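You operate a simulated robot arm through the tools that you are given. There is no shell and no other tool. Be economical: measure what you need, move in short steps, check, and stop when the job is done.

Carry out the task below with a simulated robot arm. There is one attempt and no reset: what you move stays moved.

TASK
Screws tripped: stop the pump, then reset the relay; switch the fan on.
Fine: relay and fan switch are in the white cabinet; shut and latch it after.

The check looks at the end state, three seconds after you hand in, the way a careful person would. Anything else that was tipped, shoved, dropped, spilled or broken makes it a failure.

THE ROBOT
A 7-joint arm with a two-finger parallel gripper on a trunk, on a base that drives. Base frame: it is fixed to the floor where the robot stands at the start and does not move with it; the origin is under the middle of the robot, x ahead of it, y to its left, z up. Readings come in m, degrees, newtons and seconds.
With the tool pointing down near the work surface it reaches from about 0.1 to 0.64 m from the robot's upright axis, wherever it stands. Its first joint turns from -166.0 to 166.0 degrees. Places, roughly: blue relay button [2.2, 1.5, 0.4]; blue reset button on the strip [0.4, 0, 1.1]; door latch [1.9, 1.3, 0.5]; fan switch [2.2, 1.6, 0.4]; heater knob five [2, 1.4, 0.7]; heater knob four [2.1, 1.5, 0.7]; heater knob one [2.2, 1.7, 0.7]; heater knob six [2, 1.3, 0.7]; heater knob three [2.1, 1.5, 0.7]; heater knob two [2.2, 1.6, 0.7]; red extruder switch [0.4, 0, 0.8]; screw start button [0.4, 0, 1.2]; white cabinet door [2.1, 1.5, 0.5]. Payload 3.91 kg.
Tool frame: the origin (TCP) lies between the finger pads and is the grasp point; the fingertips stand 0.03 m ahead of it; z points along the fingers, y is the line along which they close. The gripper opens to 0.11 m. The fingers are 0.02 m wide and 0.01 m thick; the gripper's body (0.048 by 0.112 m) begins 0.055 m behind the TCP.
Orientation is that of the tool frame in the base frame, as a unit quaternion [w, x, y, z]. With the fingers straight down and closing along the base's y, the tool's x points along the base's -x, its y along +y and its z along -z.

THE INTERFACE
- The arm moves only by the tool arm_command. Its argument "deltas" is one flat list of numbers, 6 for each row, row after row: the shift along the base's x, y, z in m, then the turn, a rotation vector about the base's x, y, z in degrees. In form: [tx, ty, tz, wx, wy, wz, tx, ty, tz, wx, wy, wz, ...]. A call has 1 to 8 rows; each row is the pose to reach, as a shift and turn from the pose commanded when the call began. "fingers" is the closure, from 0 (fully open) to 1 (shut), set as the call begins (left out, the last holds). Each row takes 0.2 s and may step no farther than 0.05 m and 8.6 degrees from the row before; otherwise, or with a gripper value out of range, the whole call is refused. A pose out of reach is approached as far as the arm can. The call stops where the force on the tool passes 90 N (or 10 N more than at its start, if that is more) or the arm is blocked; 0.2 s more then pass. Each finger travels about 0.153 m/s and halts on what it meets, pressing with about 31 N; the grip force reading is that of the motor and also rises with nothing between the fingers. The clock runs only during rows and for 0.2 s after the last one: add rows that repeat a pose to give the fingers time. The reply holds the time, the measured pose of the TCP, the force on the tool along the base axes, the opening and the grip force, in the units named above and with some noise, with the torque about the TCP (base axes, N m) and any sound that the robot's microphone picked up.
- Cameras (640 x 400 px; columns grow to the right, rows downward): "scene" is now at [0.0035, 0.1348, 1.5698]; the picture's right is [-0.21, -0.98, 0.00], its down [-0.70, 0.15, -0.70] and it looks along [0.68, -0.15, -0.71] (base axes); focal length 256 px, centre (320, 200). "wrist" rides on the gripper at [0.077, 0.007, -0.115] in the tool frame; the picture's right is [-0.09, 1.00, 0.00], its down [-0.80, -0.07, -0.59] and it looks along [-0.59, -0.05, 0.80] (tool axes); focal length 270 px, centre (320, 200). There is no depth. A picture from a camera that has moved, and an enlarged one, comes with that camera's place and axes in the base frame and with its lens.
- snapshot(camera): a new picture of that camera. No time passes.
- lift_body(by): slides the trunk up (or, below 0, down) by that many m; the arm and the scene camera ride with it, the base frame stays. It gives what a move gives, with no picture.
- steer(legs): drives the robot by 1 to 6 legs, each [ahead, turn to the left] in m and degrees, along the robot's own axes; the way and the turn of a leg run together, so that a leg with both is an arc; at most 1.5 m and 180 degrees a leg. The arm and the cameras ride along, it lands a little off, and it stops where it bumps. It gives what a move gives.
- head_to(pan, tilt): turns the head with the scene camera to pan (to the left, within 155 degrees either way) and tilt (down, from -29 to 69), counted from straight ahead of the robot. It gives what a move gives.
- enlarge(camera, box): a new picture of the part [left, top, right, bottom] of that camera's present view, enlarged. No time passes.
- finish_job(): hands the job in; it is judged then, once.

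Work in short steps. Places have to be worked out from the pictures, the camera data and where the tool is seen: move nearer, look again, correct. Check each grasp and each placing, and mend what went wrong. You have 120 turns and 90 pictures in all, those below and enlarged ones among them. Open the gripper and draw the arm clear of the work before you hand the job in, unless the task says otherwise; then end with one line.

The tools are called after "Request:" as name(argument=value, ...) on one line, values as JSON. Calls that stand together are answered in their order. arm_command: Moves the arm, as the interface text tells. Its arguments: {"type":"object","properties":{"deltas":{"type":"array"},"fingers":{"type":"number"}},"required":["deltas"]} The other tools are called the same way: lift_body (by) slides the trunk up or down; steer (legs) drives the base; head_to (pan, tilt) turns the head that bears the scene camera; snapshot (camera) takes a picture; enlarge (camera, box) takes an enlarged picture of a part of a camera's view; finish_job () hands the job in.

At the start:

```text
clock: 0.0
position: [0.3362, 0.0181, 0.9998]
tool_rot: [0.0, 0.0, 1.0, 0.0]
ft_force: [-0.2, -0.6, 0.2]
ft_torque: [0.03, -0.03, 0.03]
grip_width: 0.1101
grip_force: 0.1
trunk travel left (down, up): [-0.55, 0.06]
robot x, y, heading: [-0.0012, -0.0002, -0.0]
head pan, tilt: [-12.1, 45.6]
```

scene: 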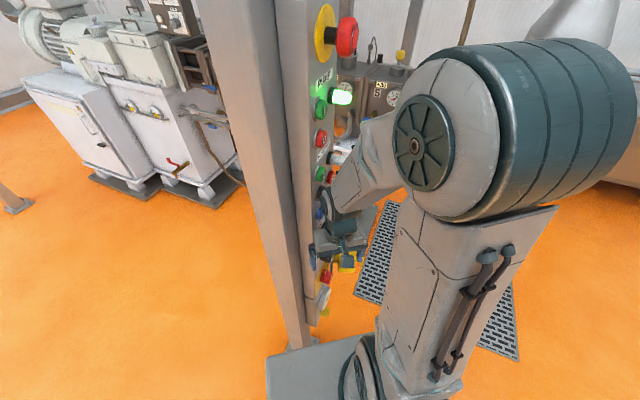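
wrist: 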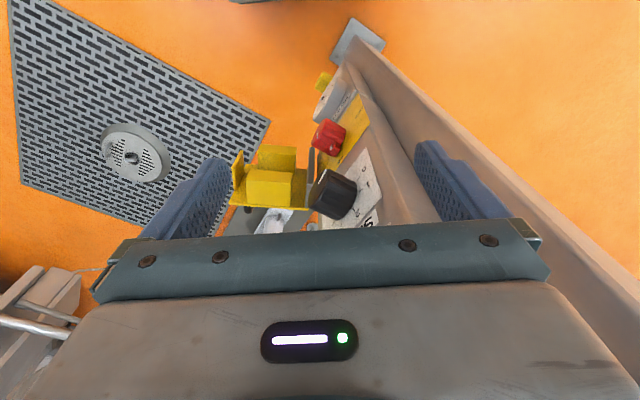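

The control strip stands right in front, with lit green and red buttons. I'll enlarge it to read the labels.

Request:
enlarge(camera="scene", box=[270, 0, 430, 100])

Request:
enlarge(camera="scene", box=[270, 70, 430, 170])

Request:
enlarge(camera="wrist", box=[220, 60, 460, 240])

```text
4.00 times, centred on (350, 50) of scene
camera zoom: at [0.0035, 0.1348, 1.5698], right [-0.21, -0.98, 0.0], down [-0.7, 0.15, -0.7], along [0.68, -0.15, -0.71], focal length 1025 px, centre (200, 800)
```

zoom: 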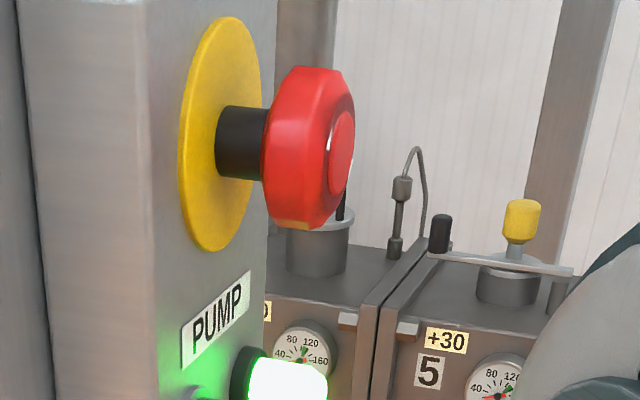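

```text
4.00 times, centred on (350, 120) of scene
camera zoom: at [0.0035, 0.1348, 1.5698], right [-0.21, -0.98, 0.0], down [-0.7, 0.15, -0.7], along [0.68, -0.15, -0.71], focal length 1025 px, centre (200, 520)
```

zoom: 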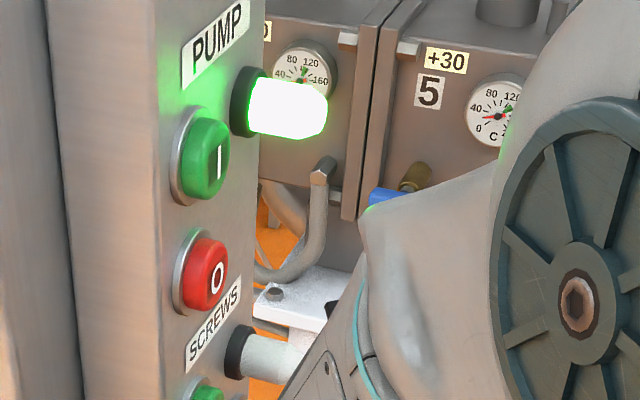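

```text
2.22 times, centred on (340, 150) of wrist
camera zoom: at [0.2599, 0.0257, 1.113], right [0.09, 1.0, 0.0], down [0.8, -0.07, 0.59], along [0.59, -0.05, -0.8], focal length 601 px, centre (276, 311)
```

zoom: 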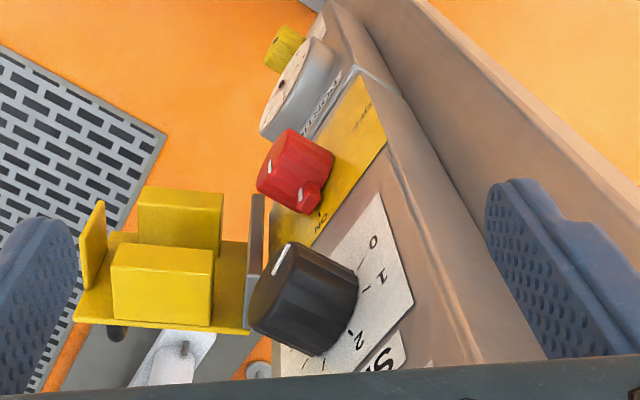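

The pump's red "O" stop button is on the strip, which faces mostly -y and a bit toward the robot. I'll back off straight for a clear view before moving the arm.

Request:
steer(legs=[[-0.4, 0]])

Request:
head_to(pan=0, tilt=25)

Request:
snapshot(camera="scene")

Request:
snapshot(camera="wrist")

```text
clock: 2.5
position: [-0.0652, 0.0178, 1.0011]
tool_rot: [-0.001, -0.001, 1.0, 0.0]
ft_force: [-0.4, 0.3, -0.8]
ft_torque: [0.01, 0.01, -0.02]
grip_width: 0.1098
grip_force: 0.0
trunk travel left (down, up): [-0.55, 0.06]
robot x, y, heading: [-0.3995, -0.002, 0.2]
head pan, tilt: [-12.1, 45.6]
```

```text
clock: 3.3
position: [-0.0639, 0.0171, 0.9988]
tool_rot: [0.0, -0.001, 1.0, 0.0]
ft_force: [0.1, 0.1, 0.0]
ft_torque: [-0.01, 0.0, 0.02]
grip_width: 0.11
grip_force: 0.1
trunk travel left (down, up): [-0.55, 0.06]
robot x, y, heading: [-0.3966, -0.0028, -0.1]
head pan, tilt: [0.0, 25.0]
```

```text
84 pictures are left
camera scene: at [-0.3844, 0.1514, 1.6011], right [0.0, -1.0, 0.0], down [-0.42, 0.0, -0.91], along [0.91, 0.0, -0.42], focal length 256 px, centre (320, 200)
```

scene: 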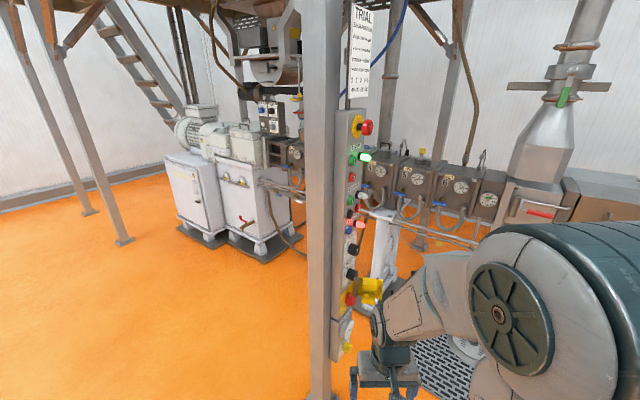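

```text
83 pictures are left
camera wrist: at [-0.1408, 0.0257, 1.1129], right [0.09, 1.0, 0.0], down [0.8, -0.07, 0.59], along [0.59, -0.05, -0.8], focal length 270 px, centre (320, 200)
```

wrist: 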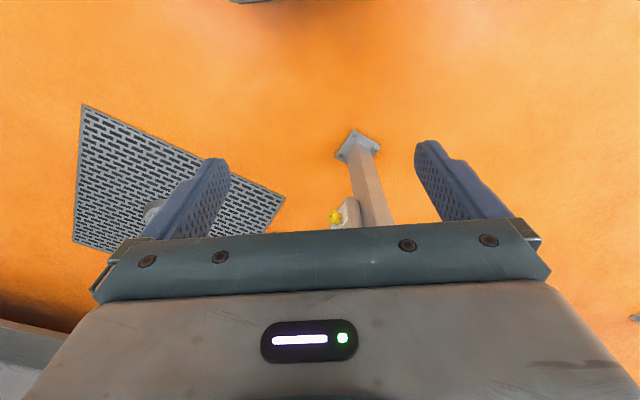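

Request:
enlarge(camera="scene", box=[310, 90, 430, 240])

Request:
enlarge(camera="scene", box=[320, 0, 420, 110])

Request:
enlarge(camera="scene", box=[140, 90, 320, 260])

```text
2.67 times, centred on (370, 165) of scene
camera zoom: at [-0.3844, 0.1514, 1.6011], right [0.0, -1.0, 0.0], down [-0.42, 0.0, -0.91], along [0.91, 0.0, -0.42], focal length 684 px, centre (187, 293)
```

zoom: 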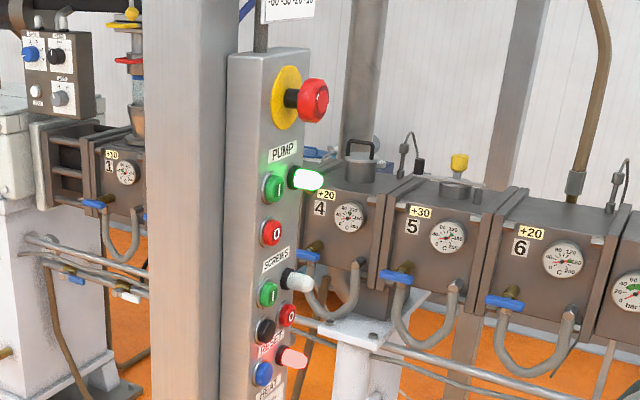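

```text
3.64 times, centred on (370, 55) of scene
camera zoom: at [-0.3844, 0.1514, 1.6011], right [0.0, -1.0, 0.0], down [-0.42, 0.0, -0.91], along [0.91, 0.0, -0.42], focal length 932 px, centre (138, 727)
```

zoom: 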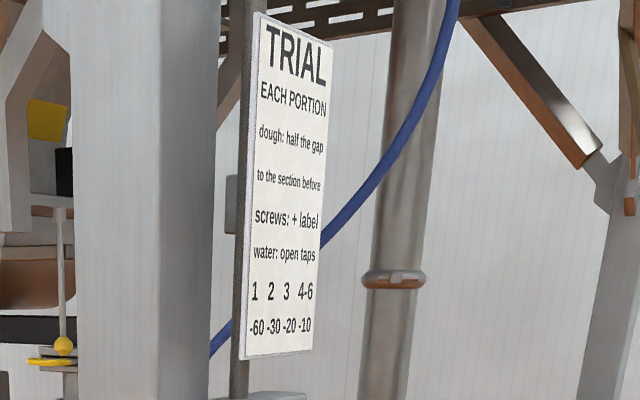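

```text
2.35 times, centred on (230, 175) of scene
camera zoom: at [-0.3844, 0.1514, 1.6011], right [0.0, -1.0, 0.0], down [-0.42, 0.0, -0.91], along [0.91, 0.0, -0.42], focal length 603 px, centre (532, 259)
```

zoom: 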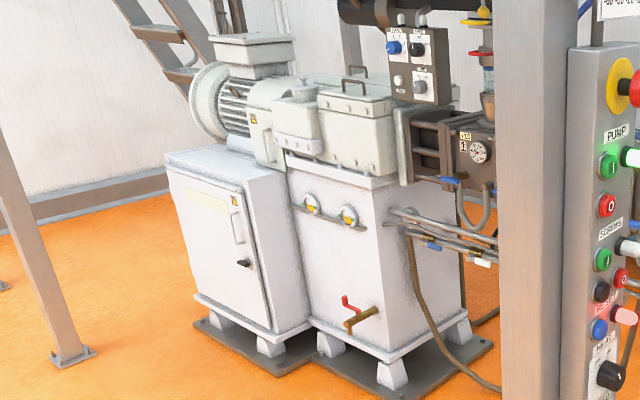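

The pump stop button triangulates to about (0.385, 0.05, 1.325), and the panel normal is about (-0.57, -0.82). Here in the open I'll close the fingers and start turning the tool to horizontal. I'll also look to the right for driving room.

Request:
arm_command(deltas=[0.02, 0, 0.03, 0, -8.5, 0, 0.04, 0, 0.06, 0, -17, 0, 0.06, 0, 0.09, 0, -25.5, 0, 0.08, 0, 0.12, 0, -34, 0, 0.1, 0, 0.15, 0, -42.5, 0, 0.11, 0, 0.18, 0, -51, 0, 0.12, 0, 0.2, 0, -59.5, 0, 0.13, 0, 0.22, 0, -68, 0], fingers=1)

Request:
head_to(pan=-60, tilt=35)

Request:
snapshot(camera="scene")

```text
clock: 5.1
position: [0.0645, 0.0174, 1.22]
tool_rot: [0.56, 0.0, 0.828, -0.001]
ft_force: [0.0, 0.3, -0.9]
ft_torque: [0.03, -0.02, -0.03]
grip_width: 0.0001
grip_force: 31.5
trunk travel left (down, up): [-0.55, 0.06]
robot x, y, heading: [-0.3998, 0.0029, 0.1]
head pan, tilt: [0.0, 25.0]
```

```text
clock: 6.4
position: [0.065, 0.0179, 1.2193]
tool_rot: [0.558, -0.001, 0.83, 0.0]
ft_force: [0.0, -0.2, 1.2]
ft_torque: [-0.02, 0.0, -0.03]
grip_width: 0.0
grip_force: 31.0
trunk travel left (down, up): [-0.55, 0.06]
robot x, y, heading: [-0.4028, 0.0019, 0.1]
head pan, tilt: [-60.0, 35.0]
```

```text
79 pictures are left
camera scene: at [-0.4324, 0.0752, 1.5854], right [-0.86, -0.5, 0.0], down [-0.29, 0.5, -0.82], along [0.41, -0.71, -0.57], focal length 256 px, centre (320, 200)
```

scene: 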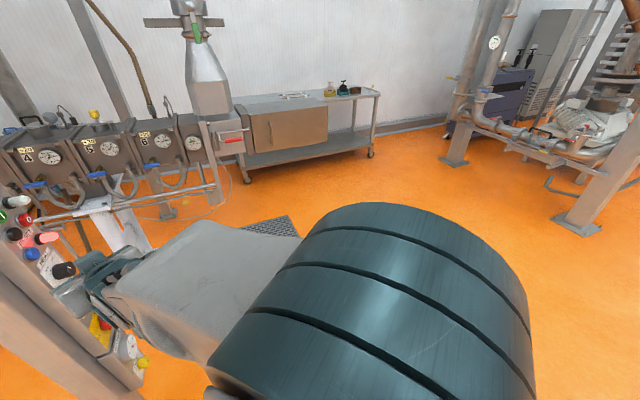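

The floor to the right is open. I'll finish levelling the tool, then drive to about 0.65 m in front of the panel face, heading about 55°.

Request:
arm_command(deltas=[0, 0, 0.02, 0, -8, 0, 0, 0, 0.04, 0, -16, 0, 0, 0, 0.06, 0, -22, 0])

Request:
steer(legs=[[0, -49.5], [0.64, 0], [0, 104.5]])

Request:
head_to(pan=5, tilt=25)

Request:
snapshot(camera="scene")

Request:
snapshot(camera="wrist")

```text
clock: 7.2
position: [0.0772, 0.0184, 1.291]
tool_rot: [0.708, 0.0, 0.707, -0.001]
ft_force: [0.0, 0.4, -0.1]
ft_torque: [-0.03, -0.01, -0.01]
grip_width: 0.0001
grip_force: 30.9
out of reach, approached as far as the arm can: row 1, 2, 3
trunk travel left (down, up): [-0.55, 0.06]
robot x, y, heading: [-0.4049, -0.0022, 0.0]
head pan, tilt: [-60.0, 35.0]
```

```text
clock: 17.4
position: [0.2759, -0.0806, 1.2906]
tool_rot: [0.628, -0.325, 0.628, 0.324]
ft_force: [-0.3, 0.5, 0.4]
ft_torque: [-0.02, 0.02, -0.01]
grip_width: 0.0002
grip_force: 31.0
trunk travel left (down, up): [-0.55, 0.06]
robot x, y, heading: [0.0162, -0.4797, 55.0]
head pan, tilt: [-60.0, 35.0]
```

```text
clock: 18.8
position: [0.2743, -0.0789, 1.2905]
tool_rot: [0.628, -0.327, 0.628, 0.325]
ft_force: [-0.2, 0.5, 0.3]
ft_torque: [0.0, 0.0, -0.02]
grip_width: 0.0
grip_force: 31.1
trunk travel left (down, up): [-0.55, 0.06]
robot x, y, heading: [0.0151, -0.4843, 54.8]
head pan, tilt: [5.0, 25.0]
```

```text
78 pictures are left
camera scene: at [-0.1048, -0.3756, 1.6011], right [0.86, -0.5, 0.0], down [-0.21, -0.37, -0.91], along [0.46, 0.78, -0.42], focal length 256 px, centre (320, 200)
```

scene: 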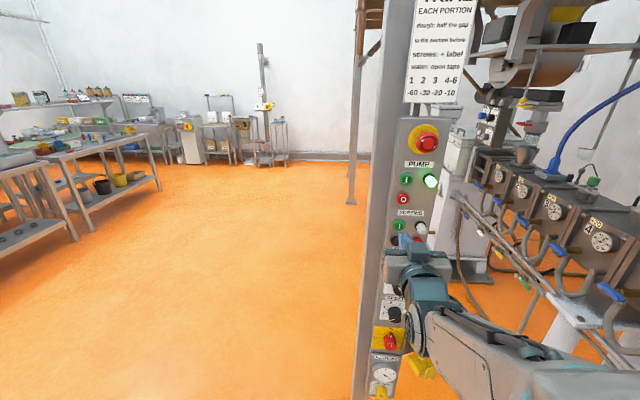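

```text
77 pictures are left
camera wrist: at [0.2038, -0.1679, 1.2123], right [-0.81, 0.57, 0.09], down [-0.29, -0.53, 0.8], along [0.51, 0.63, 0.59], focal length 270 px, centre (320, 200)
```

wrist: 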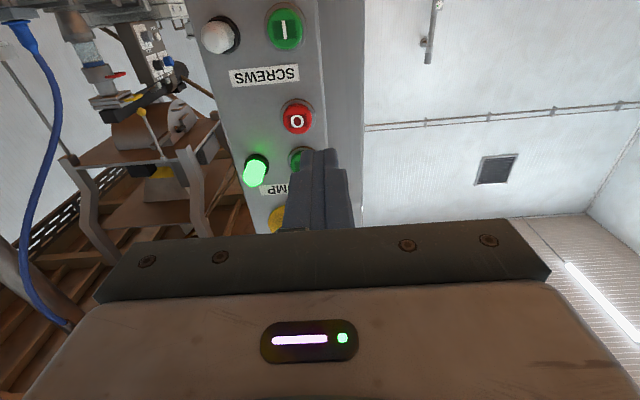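

The stop button "O" triangulates to about (0.407, 0.057, 1.315), and the approach along heading 55° looks right. I'll bring the fingertips to about 5 cm in front of it.

Request:
arm_command(deltas=[0.021, 0.018, 0.006, 0, 0, 0, 0.042, 0.035, 0.012, 0, 0, 0, 0.064, 0.053, 0.018, 0, 0, 0, 0.085, 0.0705, 0.0245, 0, 0, 0])

Request:
snapshot(camera="wrist")

Request:
enlarge(camera="scene", box=[350, 130, 490, 270])

```text
clock: 19.8
position: [0.3616, -0.009, 1.3143]
tool_rot: [0.627, -0.327, 0.628, 0.325]
ft_force: [0.4, -0.4, -0.6]
ft_torque: [-0.01, -0.01, 0.0]
grip_width: 0.0
grip_force: 30.5
trunk travel left (down, up): [-0.55, 0.06]
robot x, y, heading: [0.017, -0.4788, 54.8]
head pan, tilt: [5.0, 25.0]
```

```text
76 pictures are left
camera wrist: at [0.2901, -0.097, 1.2361], right [-0.81, 0.57, 0.09], down [-0.28, -0.52, 0.8], along [0.51, 0.63, 0.59], focal length 270 px, centre (320, 200)
```

wrist: 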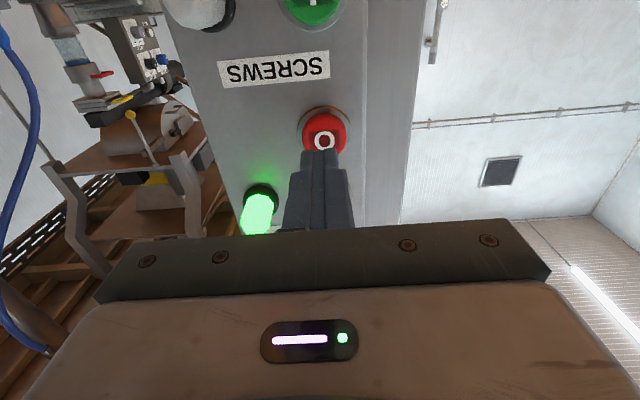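

```text
2.86 times, centred on (420, 200) of scene
camera zoom: at [-0.1042, -0.375, 1.6011], right [0.86, -0.5, 0.0], down [-0.21, -0.37, -0.91], along [0.46, 0.78, -0.42], focal length 732 px, centre (34, 200)
```

zoom: 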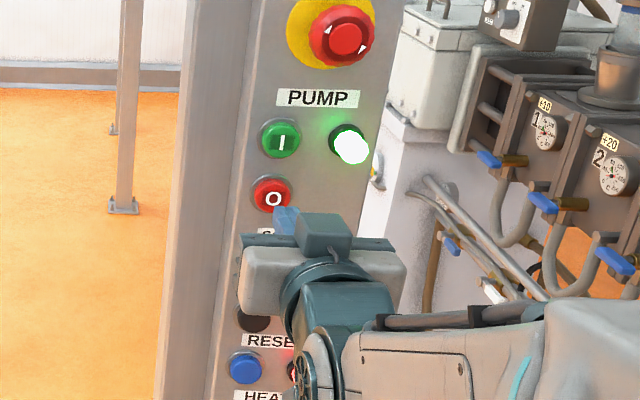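

The fingertips are lined up with the O button and about 4.5 cm away. I'll advance along the tool axis to the contact point and press a few millimetres.

Request:
arm_command(deltas=[0.0115, 0.0164, 0.002, 0, 0, 0, 0.02, 0.0286, 0.002, 0, 0, 0, 0.0253, 0.036, 0.002, 0, 0, 0, 0.0276, 0.0393, 0.002, 0, 0, 0, 0.0299, 0.0425, 0.002, 0, 0, 0])

Request:
enlarge(camera="wrist", box=[200, 50, 440, 240])

```text
clock: 20.9
position: [0.3864, 0.0284, 1.318]
tool_rot: [0.627, -0.326, 0.629, 0.324]
ft_force: [-29.8, -38.7, -16.1]
ft_torque: [-0.3, 0.35, -0.06]
grip_width: 0.0
grip_force: 31.1
trunk travel left (down, up): [-0.55, 0.06]
robot x, y, heading: [0.0146, -0.4823, 54.7]
head pan, tilt: [5.0, 25.0]
heard: click
```

```text
2.11 times, centred on (320, 145) of wrist
camera zoom: at [0.3139, -0.0616, 1.2393], right [-0.81, 0.57, 0.09], down [-0.28, -0.52, 0.8], along [0.51, 0.63, 0.59], focal length 569 px, centre (320, 316)
```

zoom: 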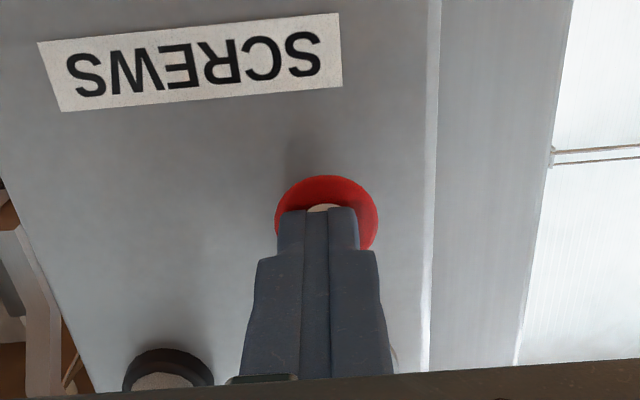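

A click was heard and the pump lamp has gone dark. I'll back straight off and check the panel.

Request:
arm_command(deltas=[-0.023, -0.033, 0, 0, 0, 0, -0.046, -0.065, 0, 0, 0, 0, -0.069, -0.1, 0, 0, 0, 0])

Request:
enlarge(camera="scene", box=[350, 100, 490, 300])

```text
clock: 21.8
position: [0.3199, -0.067, 1.3179]
tool_rot: [0.628, -0.325, 0.628, 0.325]
ft_force: [-0.1, 0.3, 0.3]
ft_torque: [-0.01, -0.05, -0.01]
grip_width: 0.0004
grip_force: 31.2
trunk travel left (down, up): [-0.55, 0.06]
robot x, y, heading: [0.0146, -0.4821, 54.8]
head pan, tilt: [5.0, 25.0]
```

```text
2.00 times, centred on (420, 200) of scene
camera zoom: at [-0.1056, -0.3767, 1.6012], right [0.86, -0.5, 0.0], down [-0.21, -0.36, -0.91], along [0.46, 0.78, -0.42], focal length 513 px, centre (120, 200)
```

zoom: 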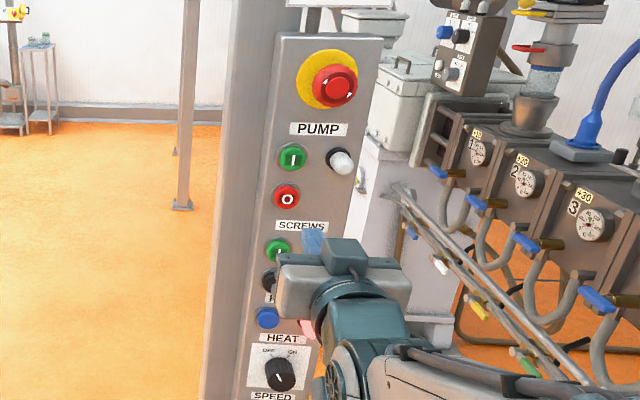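

The pump lamp is out. Now I'll drive around the left side of the post to the front of the white cabinet, whose door faces about (-0.7, 0.7) with the latch on its near-right edge. The floor there was seen clear.

Request:
steer(legs=[[-0.15, 0], [0, 42.6], [1.01, 0], [0, -52.4], [1.05, 0], [1.05, 0]])

Request:
head_to(pan=-70, tilt=40)

Request:
snapshot(camera="scene")

```text
clock: 42.3
position: [1.6251, 2.2568, 1.3174]
tool_rot: [0.652, -0.275, 0.652, 0.274]
ft_force: [1.2, -0.8, 0.4]
ft_torque: [0.01, 0.02, -0.04]
grip_width: 0.0
grip_force: 31.1
trunk travel left (down, up): [-0.55, 0.06]
robot x, y, heading: [1.2574, 1.8972, 45.9]
head pan, tilt: [5.0, 25.0]
```

```text
clock: 43.7
position: [1.6251, 2.2569, 1.3172]
tool_rot: [0.652, -0.274, 0.652, 0.273]
ft_force: [1.0, 0.0, -0.4]
ft_torque: [0.04, 0.02, -0.03]
grip_width: 0.0
grip_force: 30.9
trunk travel left (down, up): [-0.55, 0.06]
robot x, y, heading: [1.2557, 1.8957, 45.9]
head pan, tilt: [-70.0, 40.0]
```

```text
72 pictures are left
camera scene: at [1.1747, 1.9131, 1.5778], right [-0.41, -0.91, 0.0], down [-0.59, 0.26, -0.77], along [0.7, -0.31, -0.64], focal length 256 px, centre (320, 200)
```

scene: 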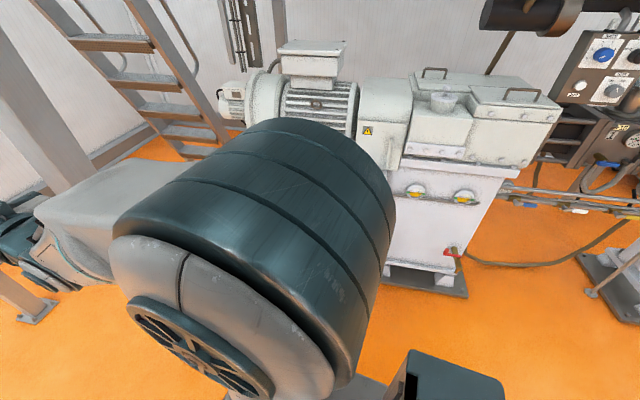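

The shoulder blocks the view, so I'll turn to face the door and look again.

Request:
steer(legs=[[0, -91]])

Request:
head_to(pan=0, tilt=50)

Request:
snapshot(camera="scene")

Request:
snapshot(camera="wrist")

```text
clock: 48.0
position: [1.6063, 1.5192, 1.3187]
tool_rot: [0.651, 0.275, 0.652, -0.276]
ft_force: [0.1, 0.3, -0.1]
ft_torque: [-0.01, -0.01, 0.01]
grip_width: 0.0002
grip_force: 31.1
trunk travel left (down, up): [-0.55, 0.06]
robot x, y, heading: [1.2574, 1.8915, -45.6]
head pan, tilt: [-70.0, 40.0]
```

```text
clock: 49.4
position: [1.608, 1.5187, 1.3175]
tool_rot: [0.651, 0.275, 0.652, -0.275]
ft_force: [-0.7, 0.2, -0.3]
ft_torque: [0.01, 0.01, -0.01]
grip_width: 0.0001
grip_force: 31.0
trunk travel left (down, up): [-0.55, 0.06]
robot x, y, heading: [1.2575, 1.8962, -45.7]
head pan, tilt: [0.0, 50.0]
```

```text
71 pictures are left
camera scene: at [1.366, 2.0022, 1.5637], right [-0.72, -0.7, 0.0], down [-0.53, 0.55, -0.64], along [0.45, -0.46, -0.77], focal length 256 px, centre (320, 200)
```

scene: 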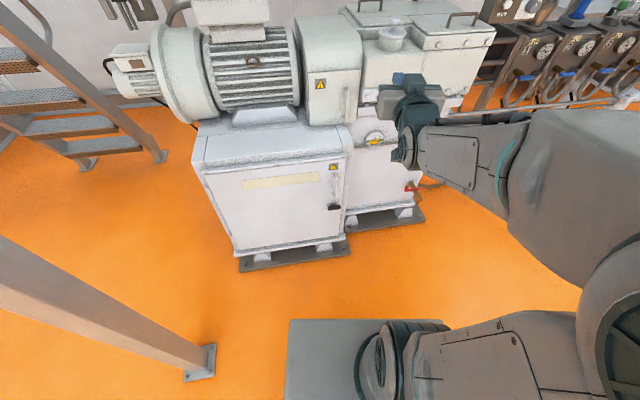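

```text
70 pictures are left
camera wrist: at [1.5331, 1.6066, 1.2394], right [0.72, 0.69, 0.09], down [-0.46, 0.38, 0.8], along [0.52, -0.61, 0.59], focal length 270 px, centre (320, 200)
```

wrist: 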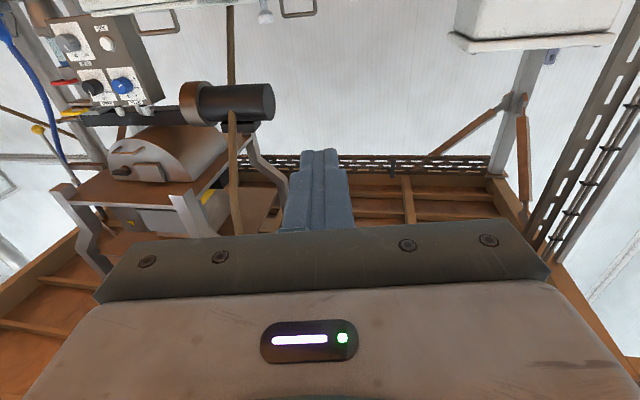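

Request:
enlarge(camera="scene", box=[180, 110, 380, 270])

Request:
enlarge(camera="scene", box=[310, 145, 370, 225])

```text
2.50 times, centred on (280, 190) of scene
camera zoom: at [1.366, 2.0022, 1.5637], right [-0.72, -0.7, 0.0], down [-0.53, 0.55, -0.64], along [0.45, -0.46, -0.77], focal length 641 px, centre (420, 225)
```

zoom: 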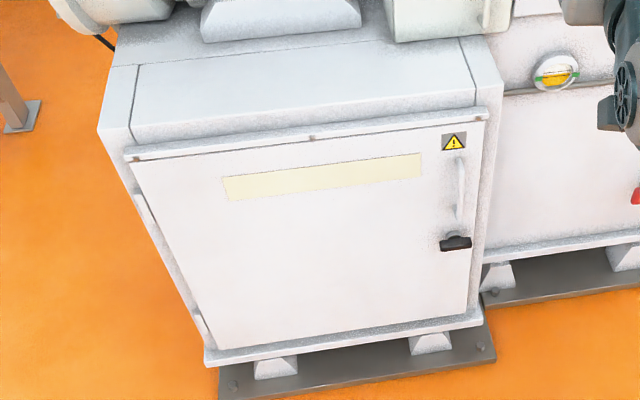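

```text
5.00 times, centred on (340, 185) of scene
camera zoom: at [1.366, 2.0022, 1.5637], right [-0.72, -0.7, 0.0], down [-0.53, 0.55, -0.64], along [0.45, -0.46, -0.77], focal length 1282 px, centre (220, 275)
```

zoom: 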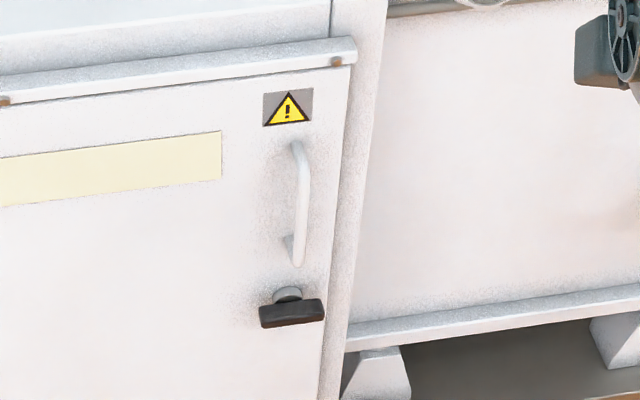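

The cabinet door has a vertical pull handle at its right, with a black T-latch (bar horizontal) below it. I'll lower the trunk 0.5 m, which also gives a second viewpoint for triangulation.

Request:
lift_body(by=-0.5)

Request:
head_to(pan=0, tilt=35)

Request:
snapshot(camera="scene")

Request:
snapshot(camera="wrist")

```text
refused: -0.5 is not a number from -0.4 to 0.4
```

```text
clock: 50.2
position: [1.608, 1.5189, 1.3178]
tool_rot: [0.651, 0.276, 0.651, -0.276]
ft_force: [-0.5, -0.2, 0.3]
ft_torque: [-0.03, -0.02, 0.01]
grip_width: 0.0
grip_force: 31.4
trunk travel left (down, up): [-0.55, 0.06]
robot x, y, heading: [1.2544, 1.8994, -45.9]
head pan, tilt: [0.0, 35.0]
```

```text
67 pictures are left
camera scene: at [1.3738, 1.9943, 1.5853], right [-0.72, -0.7, 0.0], down [-0.4, 0.41, -0.82], along [0.57, -0.59, -0.57], focal length 256 px, centre (320, 200)
```

scene: 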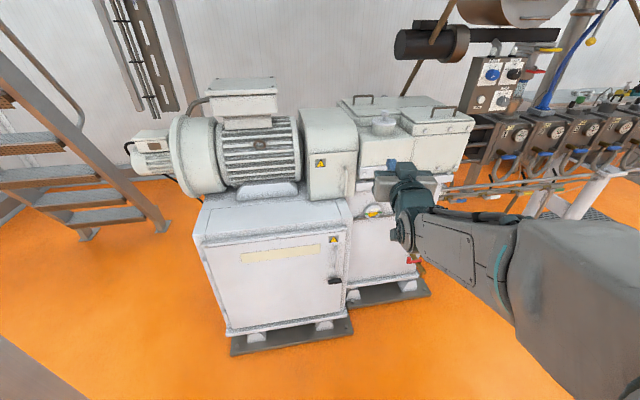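

```text
66 pictures are left
camera wrist: at [1.5331, 1.6066, 1.2394], right [0.72, 0.69, 0.09], down [-0.46, 0.38, 0.8], along [0.52, -0.61, 0.59], focal length 270 px, centre (320, 200)
```

wrist: 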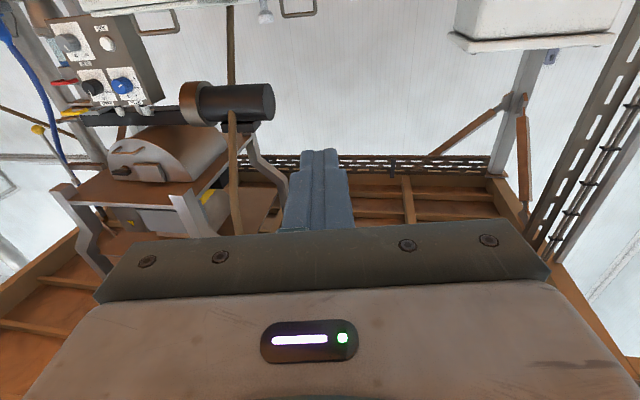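

The lift is limited to 0.4 m per call, so I'll lower in two calls and then look.

Request:
lift_body(by=-0.35)

Request:
lift_body(by=-0.15)

Request:
enlarge(camera="scene", box=[150, 80, 450, 280])

Request:
snapshot(camera="wrist")

```text
clock: 53.6
position: [1.6071, 1.518, 0.966]
tool_rot: [0.651, 0.275, 0.652, -0.276]
ft_force: [-0.7, 0.8, -0.2]
ft_torque: [0.02, 0.0, 0.01]
grip_width: 0.0
grip_force: 30.6
trunk travel left (down, up): [-0.2, 0.41]
robot x, y, heading: [1.2578, 1.8986, -45.6]
head pan, tilt: [0.0, 35.0]
```

```text
clock: 55.4
position: [1.6077, 1.5185, 0.8177]
tool_rot: [0.651, 0.275, 0.652, -0.276]
ft_force: [-0.5, 0.4, 0.2]
ft_torque: [0.02, 0.0, 0.03]
grip_width: 0.0
grip_force: 31.4
trunk travel left (down, up): [-0.05, 0.56]
robot x, y, heading: [1.2557, 1.8979, -46.0]
head pan, tilt: [0.0, 35.0]
```

```text
2.00 times, centred on (300, 180) of scene
camera zoom: at [1.3737, 1.9943, 1.0854], right [-0.72, -0.7, 0.0], down [-0.4, 0.41, -0.82], along [0.57, -0.59, -0.57], focal length 513 px, centre (360, 240)
```

zoom: 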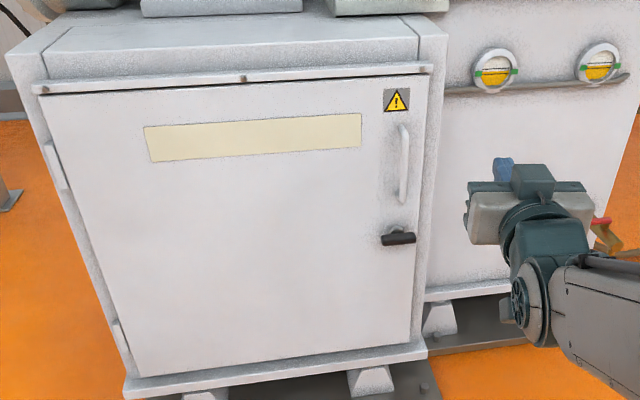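

```text
64 pictures are left
camera wrist: at [1.5331, 1.6066, 0.7395], right [0.72, 0.69, 0.09], down [-0.46, 0.38, 0.8], along [0.52, -0.61, 0.59], focal length 270 px, centre (320, 200)
```

wrist: 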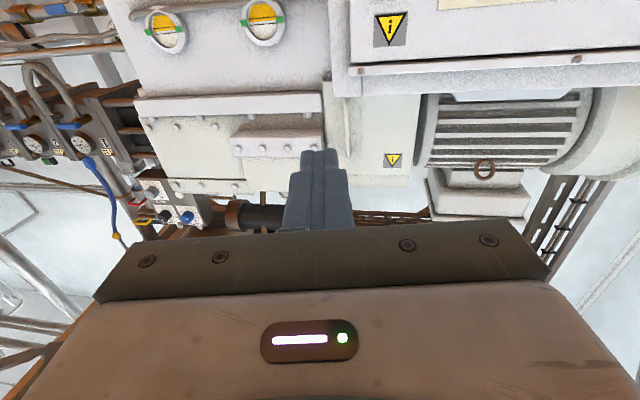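

Latch is at about (1.894, 1.35, 0.515), and the door normal is about (-0.81, 0.59). I'll turn the robot to face it squarely, drop the trunk the last bit, and start rolling and lowering the tool.

Request:
steer(legs=[[0, 9.8]])

Request:
lift_body(by=-0.05)

Request:
arm_command(deltas=[0, 0, -0.03, -6.88, 5, 0, 0, 0, -0.06, -13.76, 10, 0, 0, 0, -0.09, -20.64, 15, 0, 0, 0, -0.12, -27.5, 20, 0, 0, 0, -0.15, -34.4, 25, 0, 0, 0, -0.18, -41.3, 30, 0, 0, 0, -0.21, -48.2, 35, 0, 0, 0, -0.24, -55, 40, 0], fingers=0.5)

```text
clock: 56.5
position: [1.6663, 1.5817, 0.818]
tool_rot: [0.672, 0.219, 0.672, -0.22]
ft_force: [-0.5, 0.3, -0.3]
ft_torque: [0.04, 0.01, 0.01]
grip_width: 0.0
grip_force: 31.5
trunk travel left (down, up): [-0.05, 0.56]
robot x, y, heading: [1.2586, 1.8967, -36.2]
head pan, tilt: [0.0, 35.0]
```

```text
clock: 57.4
position: [1.6678, 1.5825, 0.769]
tool_rot: [0.672, 0.22, 0.672, -0.22]
ft_force: [0.4, 0.2, -0.2]
ft_torque: [0.03, 0.01, -0.01]
grip_width: 0.0
grip_force: 30.9
trunk travel left (down, up): [0.0, 0.61]
robot x, y, heading: [1.2582, 1.8995, -36.4]
head pan, tilt: [0.0, 35.0]
```

```text
clock: 59.2
position: [1.691, 1.565, 0.524]
tool_rot: [0.434, -0.195, 0.678, -0.56]
ft_force: [-0.7, 0.3, 0.1]
ft_torque: [0.04, -0.03, 0.02]
grip_width: 0.0548
grip_force: 0.1
out of reach, approached as far as the arm can: row 3, 4, 5, 6, 7, 8
trunk travel left (down, up): [0.0, 0.61]
robot x, y, heading: [1.2572, 1.8968, -35.9]
head pan, tilt: [0.0, 35.0]
```

Request:
arm_command(deltas=[0.008, -0.02, -0.005, -5.93, 4.31, 0, 0.016, -0.04, -0.01, -11.86, 8.62, 0, 0.024, -0.06, -0.01, -17.8, 12.9, 0, 0.032, -0.08, -0.01, -17.8, 12.9, 0])

Request:
snapshot(camera="wrist")

Request:
snapshot(camera="scene")

```text
clock: 60.2
position: [1.7231, 1.4841, 0.5136]
tool_rot: [-0.32, 0.322, -0.628, 0.632]
ft_force: [0.3, 1.1, -0.7]
ft_torque: [0.01, -0.02, 0.02]
grip_width: 0.0551
grip_force: 0.2
trunk travel left (down, up): [0.0, 0.61]
robot x, y, heading: [1.2587, 1.8968, -36.2]
head pan, tilt: [0.0, 35.0]
```

```text
63 pictures are left
camera wrist: at [1.5851, 1.4897, 0.5062], right [0.05, 0.07, -1.0], down [-0.01, 1.0, 0.07], along [1.0, 0.01, 0.05], focal length 270 px, centre (320, 200)
```

wrist: 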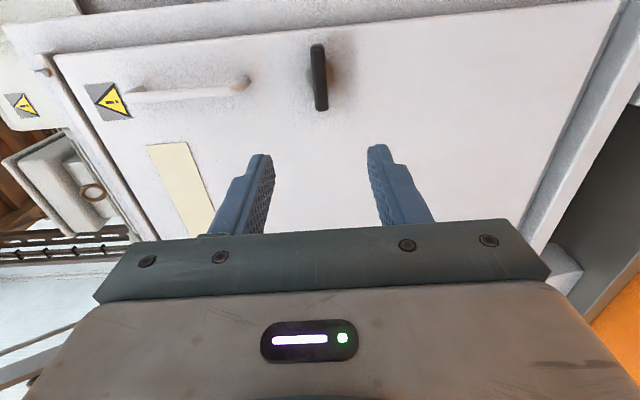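

```text
62 pictures are left
camera scene: at [1.3559, 2.0124, 1.0354], right [-0.59, -0.81, 0.0], down [-0.46, 0.34, -0.82], along [0.66, -0.48, -0.57], focal length 256 px, centre (320, 200)
```

scene: 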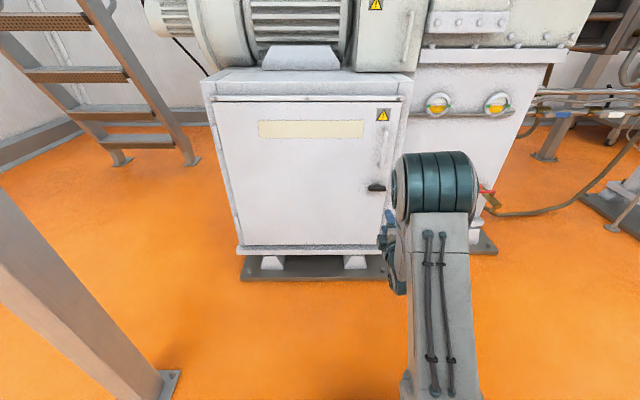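

The wrist view confirms the latch at (1.894, 1.353, 0.513), and the tool axis already points at it. I'll drive 0.12 m forward to bring it within reach and look again.

Request:
steer(legs=[[0.12, 0]])

Request:
snapshot(camera="wrist")

```text
clock: 61.4
position: [1.8197, 1.4141, 0.514]
tool_rot: [-0.321, 0.321, -0.628, 0.631]
ft_force: [-1.1, 0.9, 0.2]
ft_torque: [0.01, -0.02, 0.0]
grip_width: 0.0553
grip_force: 0.0
trunk travel left (down, up): [0.0, 0.61]
robot x, y, heading: [1.3526, 1.8236, -35.7]
head pan, tilt: [0.0, 35.0]
```

```text
61 pictures are left
camera wrist: at [1.6824, 1.4199, 0.5061], right [0.05, 0.07, -1.0], down [-0.01, 1.0, 0.07], along [1.0, 0.01, 0.05], focal length 270 px, centre (320, 200)
```

wrist: 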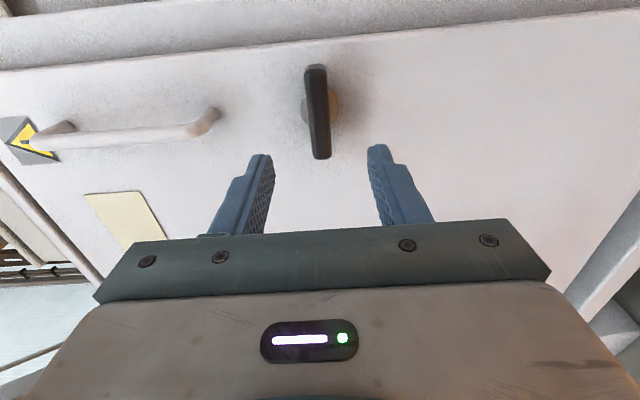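

The latch bar lies between the fingers' lines. I'll advance so the pads straddle it, then close.

Request:
arm_command(deltas=[0.022, -0.018, 0, 0, 0, 0, 0.044, -0.036, 0, 0, 0, 0, 0.055, -0.045, 0, 0, 0, 0, 0.066, -0.054, 0, 0, 0, 0])

Request:
snapshot(camera="wrist")

```text
clock: 62.4
position: [1.8838, 1.3629, 0.5133]
tool_rot: [0.321, -0.322, 0.63, -0.63]
ft_force: [-27.0, 22.8, 3.1]
ft_torque: [0.39, 0.4, 0.42]
grip_width: 0.0543
grip_force: 0.1
trunk travel left (down, up): [0.0, 0.61]
robot x, y, heading: [1.3576, 1.825, -36.1]
head pan, tilt: [0.0, 35.0]
```

```text
60 pictures are left
camera wrist: at [1.7467, 1.3675, 0.5052], right [0.05, 0.07, -1.0], down [-0.01, 1.0, 0.07], along [1.0, 0.01, 0.05], focal length 270 px, centre (320, 200)
```

wrist: 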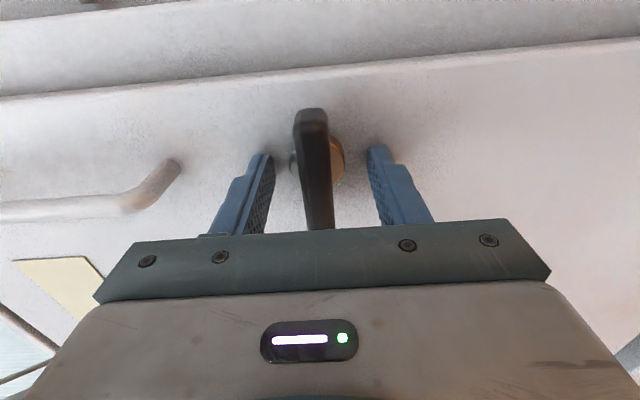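

The tips just touched the door face (35 N). I'll back off 4 mm and close on the bar.

Request:
arm_command(deltas=[-0.006, 0.0045, 0, 0, 0, 0, -0.006, 0.0045, 0, 0, 0, 0])

Request:
arm_command(deltas=[0, 0, 0, 0, 0, 0, 0, 0, 0, 0, 0, 0], fingers=1)

Request:
snapshot(camera="wrist")

```text
clock: 63.0
position: [1.8801, 1.3635, 0.5153]
tool_rot: [-0.321, 0.321, -0.629, 0.631]
ft_force: [0.8, -0.5, 0.1]
ft_torque: [0.01, 0.03, 0.0]
grip_width: 0.0548
grip_force: 0.1
trunk travel left (down, up): [0.0, 0.61]
robot x, y, heading: [1.3554, 1.8253, -36.0]
head pan, tilt: [0.0, 35.0]
```

```text
clock: 63.6
position: [1.8812, 1.3635, 0.5152]
tool_rot: [-0.321, 0.321, -0.628, 0.631]
ft_force: [2.2, -0.6, 4.5]
ft_torque: [0.0, 0.05, -0.62]
grip_width: 0.0318
grip_force: 44.9
trunk travel left (down, up): [0.0, 0.61]
robot x, y, heading: [1.3536, 1.8241, -36.2]
head pan, tilt: [0.0, 35.0]
```

```text
59 pictures are left
camera wrist: at [1.7427, 1.3701, 0.5061], right [0.06, 0.07, -1.0], down [-0.01, 1.0, 0.07], along [1.0, 0.01, 0.06], focal length 270 px, centre (320, 200)
```

wrist: 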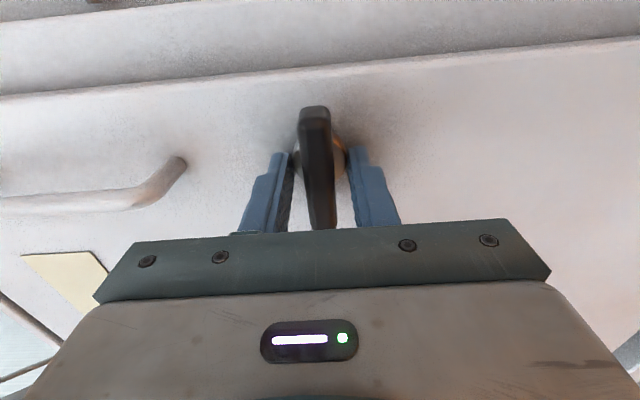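

The opening stopped at 32 mm, so the tips caught the round boss under the bar. I'll open to 0.055, back off about 12 mm and re-close on the bar itself.

Request:
arm_command(deltas=[0, 0, 0, 0, 0, 0, -0.0115, 0.008, 0, 0, 0, 0], fingers=0.5)

Request:
arm_command(deltas=[0, 0, 0, 0, 0, 0, 0, 0, 0, 0, 0, 0], fingers=1)

Request:
snapshot(camera="wrist")

```text
clock: 64.2
position: [1.868, 1.3727, 0.5132]
tool_rot: [-0.321, 0.321, -0.629, 0.632]
ft_force: [-0.7, -1.6, -0.7]
ft_torque: [-0.01, 0.0, 0.03]
grip_width: 0.0549
grip_force: 0.1
trunk travel left (down, up): [0.0, 0.61]
robot x, y, heading: [1.3572, 1.828, -36.2]
head pan, tilt: [0.0, 35.0]
```

```text
clock: 64.8
position: [1.8684, 1.3722, 0.5156]
tool_rot: [-0.321, 0.321, -0.627, 0.633]
ft_force: [-0.1, 0.4, 4.8]
ft_torque: [0.16, 0.2, 0.12]
grip_width: 0.0158
grip_force: 44.8
trunk travel left (down, up): [0.0, 0.61]
robot x, y, heading: [1.3546, 1.8248, -35.7]
head pan, tilt: [0.0, 35.0]
```

```text
58 pictures are left
camera wrist: at [1.7308, 1.3783, 0.5061], right [0.06, 0.07, -1.0], down [-0.01, 1.0, 0.07], along [1.0, 0.01, 0.06], focal length 270 px, centre (320, 200)
```

wrist: 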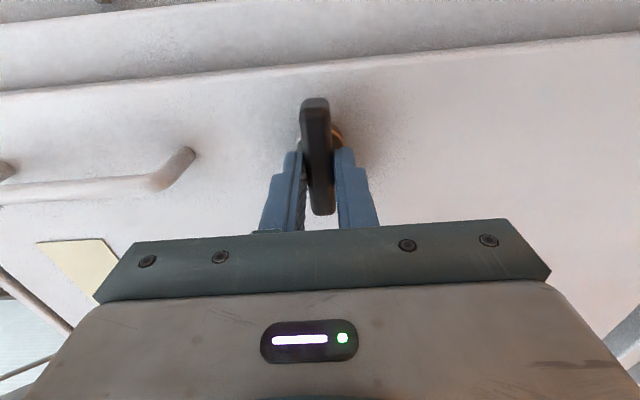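

The bar is gripped (15.8 mm). I'll try a small clockwise turn (positive about the approach axis) and watch the torque.

Request:
arm_command(deltas=[0, 0, 0, 4.85, -3.53, 0, 0, 0, 0, 9.7, -7.06, 0])

```text
clock: 65.4
position: [1.8683, 1.3721, 0.5139]
tool_rot: [0.386, -0.254, 0.659, -0.594]
ft_force: [2.0, 0.6, 6.0]
ft_torque: [-0.94, 1.19, -0.22]
grip_width: 0.0194
grip_force: 45.3
trunk travel left (down, up): [0.0, 0.61]
robot x, y, heading: [1.3586, 1.8222, -36.1]
head pan, tilt: [0.0, 35.0]
```

Request:
snapshot(camera="wrist")

```text
57 pictures are left
camera wrist: at [1.7329, 1.3812, 0.4904], right [0.17, 0.23, -0.96], down [-0.03, 0.97, 0.23], along [0.98, -0.01, 0.18], focal length 270 px, centre (320, 200)
```

wrist: 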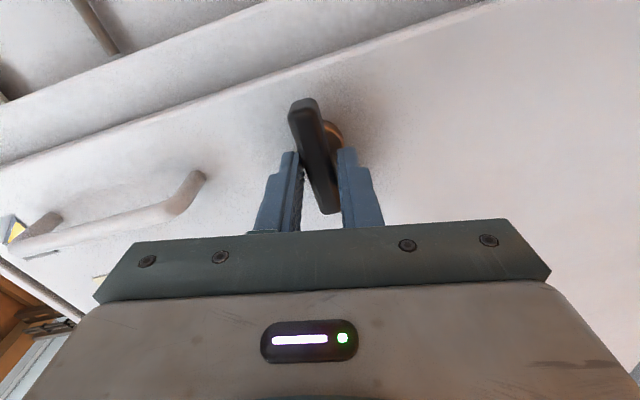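

The bar stayed horizontal while the gripper turned, so it is against its stop that way. I'll turn back and then the other way.

Request:
arm_command(deltas=[0, 0, 0, -6.5, 4.7, 0, 0, 0, 0, -12.9, 9.4, 0, 0, 0, 0, -19.4, 14.1, 0, 0, 0, 0, -25.9, 18.8, 0])

Request:
snapshot(camera="wrist")

```text
clock: 66.4
position: [1.8673, 1.3702, 0.514]
tool_rot: [-0.205, 0.426, -0.563, 0.678]
ft_force: [-0.8, -2.0, 0.3]
ft_torque: [-0.11, -0.13, -0.72]
grip_width: 0.0157
grip_force: 44.8
trunk travel left (down, up): [0.0, 0.61]
robot x, y, heading: [1.3518, 1.8275, -36.1]
head pan, tilt: [0.0, 35.0]
```

```text
56 pictures are left
camera wrist: at [1.7316, 1.3796, 0.5329], right [-0.15, -0.21, -0.97], down [-0.02, 0.98, -0.21], along [0.99, -0.01, -0.15], focal length 270 px, centre (320, 200)
```

wrist: 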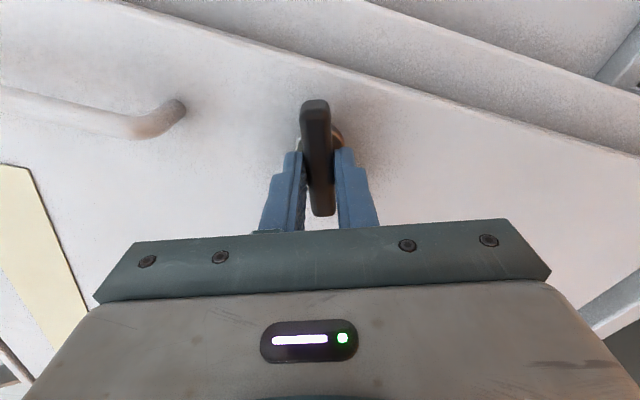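

The bar now turns with the gripper, with low torque, so anticlockwise opens it. I'll keep turning towards 90°.

Request:
arm_command(deltas=[0, 0, 0, -6.5, 4.7, 0, 0, 0, 0, -12.9, 9.4, 0, 0, 0, 0, -19.4, 14.1, 0, 0, 0, 0, -25.9, 18.8, 0, 0, 0, 0, -32.4, 23.5, 0, 0, 0, 0, -38.8, 28.2, 0])

Request:
snapshot(camera="wrist")

```text
clock: 67.8
position: [1.8677, 1.3718, 0.514]
tool_rot: [0.088, 0.618, -0.343, 0.702]
ft_force: [-8.0, -9.8, -5.2]
ft_torque: [-0.55, -0.76, -0.48]
grip_width: 0.0158
grip_force: 45.5
trunk travel left (down, up): [0.0, 0.61]
robot x, y, heading: [1.3559, 1.8244, -36.0]
head pan, tilt: [0.0, 35.0]
```

```text
55 pictures are left
camera wrist: at [1.7544, 1.4112, 0.5814], right [-0.52, -0.72, -0.45], down [-0.27, 0.64, -0.72], along [0.81, -0.25, -0.53], focal length 270 px, centre (320, 200)
```

wrist: 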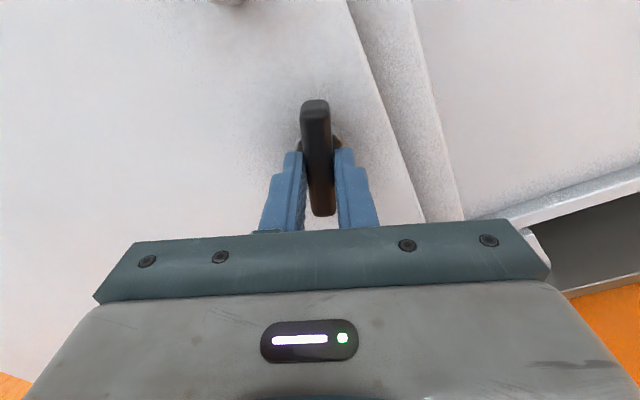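

About 68° turned. I'll continue about 22° to the vertical.

Request:
arm_command(deltas=[0, 0, 0, -6.1, 4.45, 0, 0, 0, 0, -12.2, 8.9, 0, 0, 0, 0, -18, 13.1, 0])

Request:
snapshot(camera="wrist")

```text
clock: 68.6
position: [1.8672, 1.3706, 0.5142]
tool_rot: [0.22, 0.674, -0.217, 0.671]
ft_force: [-15.6, -17.2, -7.0]
ft_torque: [0.05, -0.61, 0.02]
grip_width: 0.0158
grip_force: 45.6
trunk travel left (down, up): [0.0, 0.61]
robot x, y, heading: [1.3524, 1.8278, -36.3]
head pan, tilt: [0.0, 35.0]
```

```text
54 pictures are left
camera wrist: at [1.7711, 1.434, 0.5898], right [-0.59, -0.81, -0.08], down [-0.44, 0.41, -0.8], along [0.68, -0.43, -0.59], focal length 270 px, centre (320, 200)
```

wrist: 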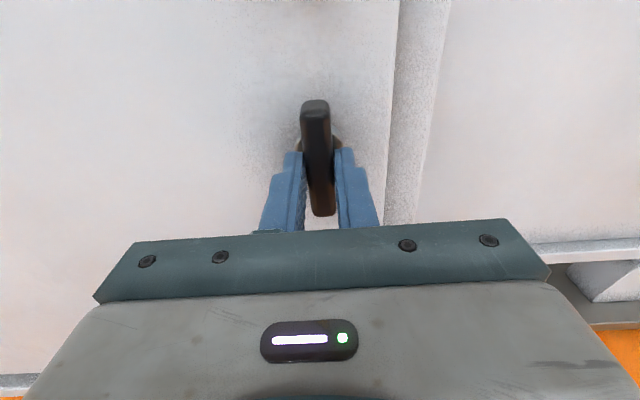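

The latch bar is now vertical. Still holding it, I'll pull the door gently along its arc (hinge about 0.53 m to the left).

Request:
arm_command(deltas=[-0.0113, 0.0083, 0, 0, 0, -1.5, -0.0224, 0.0169, 0, 0, 0, -3, -0.033, 0.026, 0, 0, 0, -4.5, -0.0434, 0.0352, 0, 0, 0, -6, -0.054, 0.0445, 0, 0, 0, -7.5, -0.0637, 0.0544, 0, 0, 0, -9])

Request:
snapshot(camera="wrist")

```text
clock: 70.0
position: [1.8077, 1.429, 0.5145]
tool_rot: [0.267, 0.656, -0.263, 0.655]
ft_force: [14.5, 13.4, 0.2]
ft_torque: [1.01, 0.67, 0.43]
grip_width: 0.0159
grip_force: 44.9
trunk travel left (down, up): [0.0, 0.61]
robot x, y, heading: [1.3515, 1.8265, -35.8]
head pan, tilt: [0.0, 35.0]
```

```text
53 pictures are left
camera wrist: at [1.7225, 1.5061, 0.5895], right [-0.69, -0.72, -0.08], down [-0.38, 0.46, -0.8], along [0.61, -0.52, -0.59], focal length 270 px, centre (320, 200)
```

wrist: 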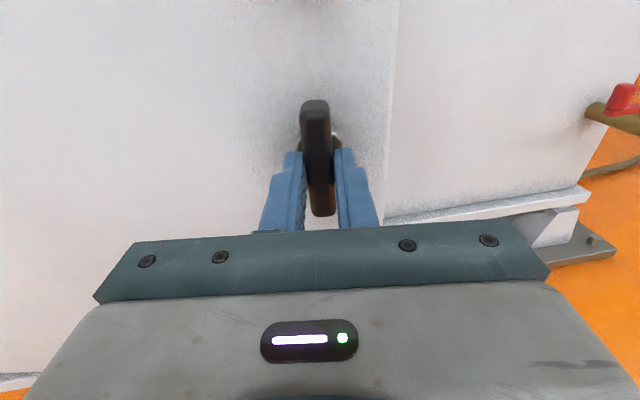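

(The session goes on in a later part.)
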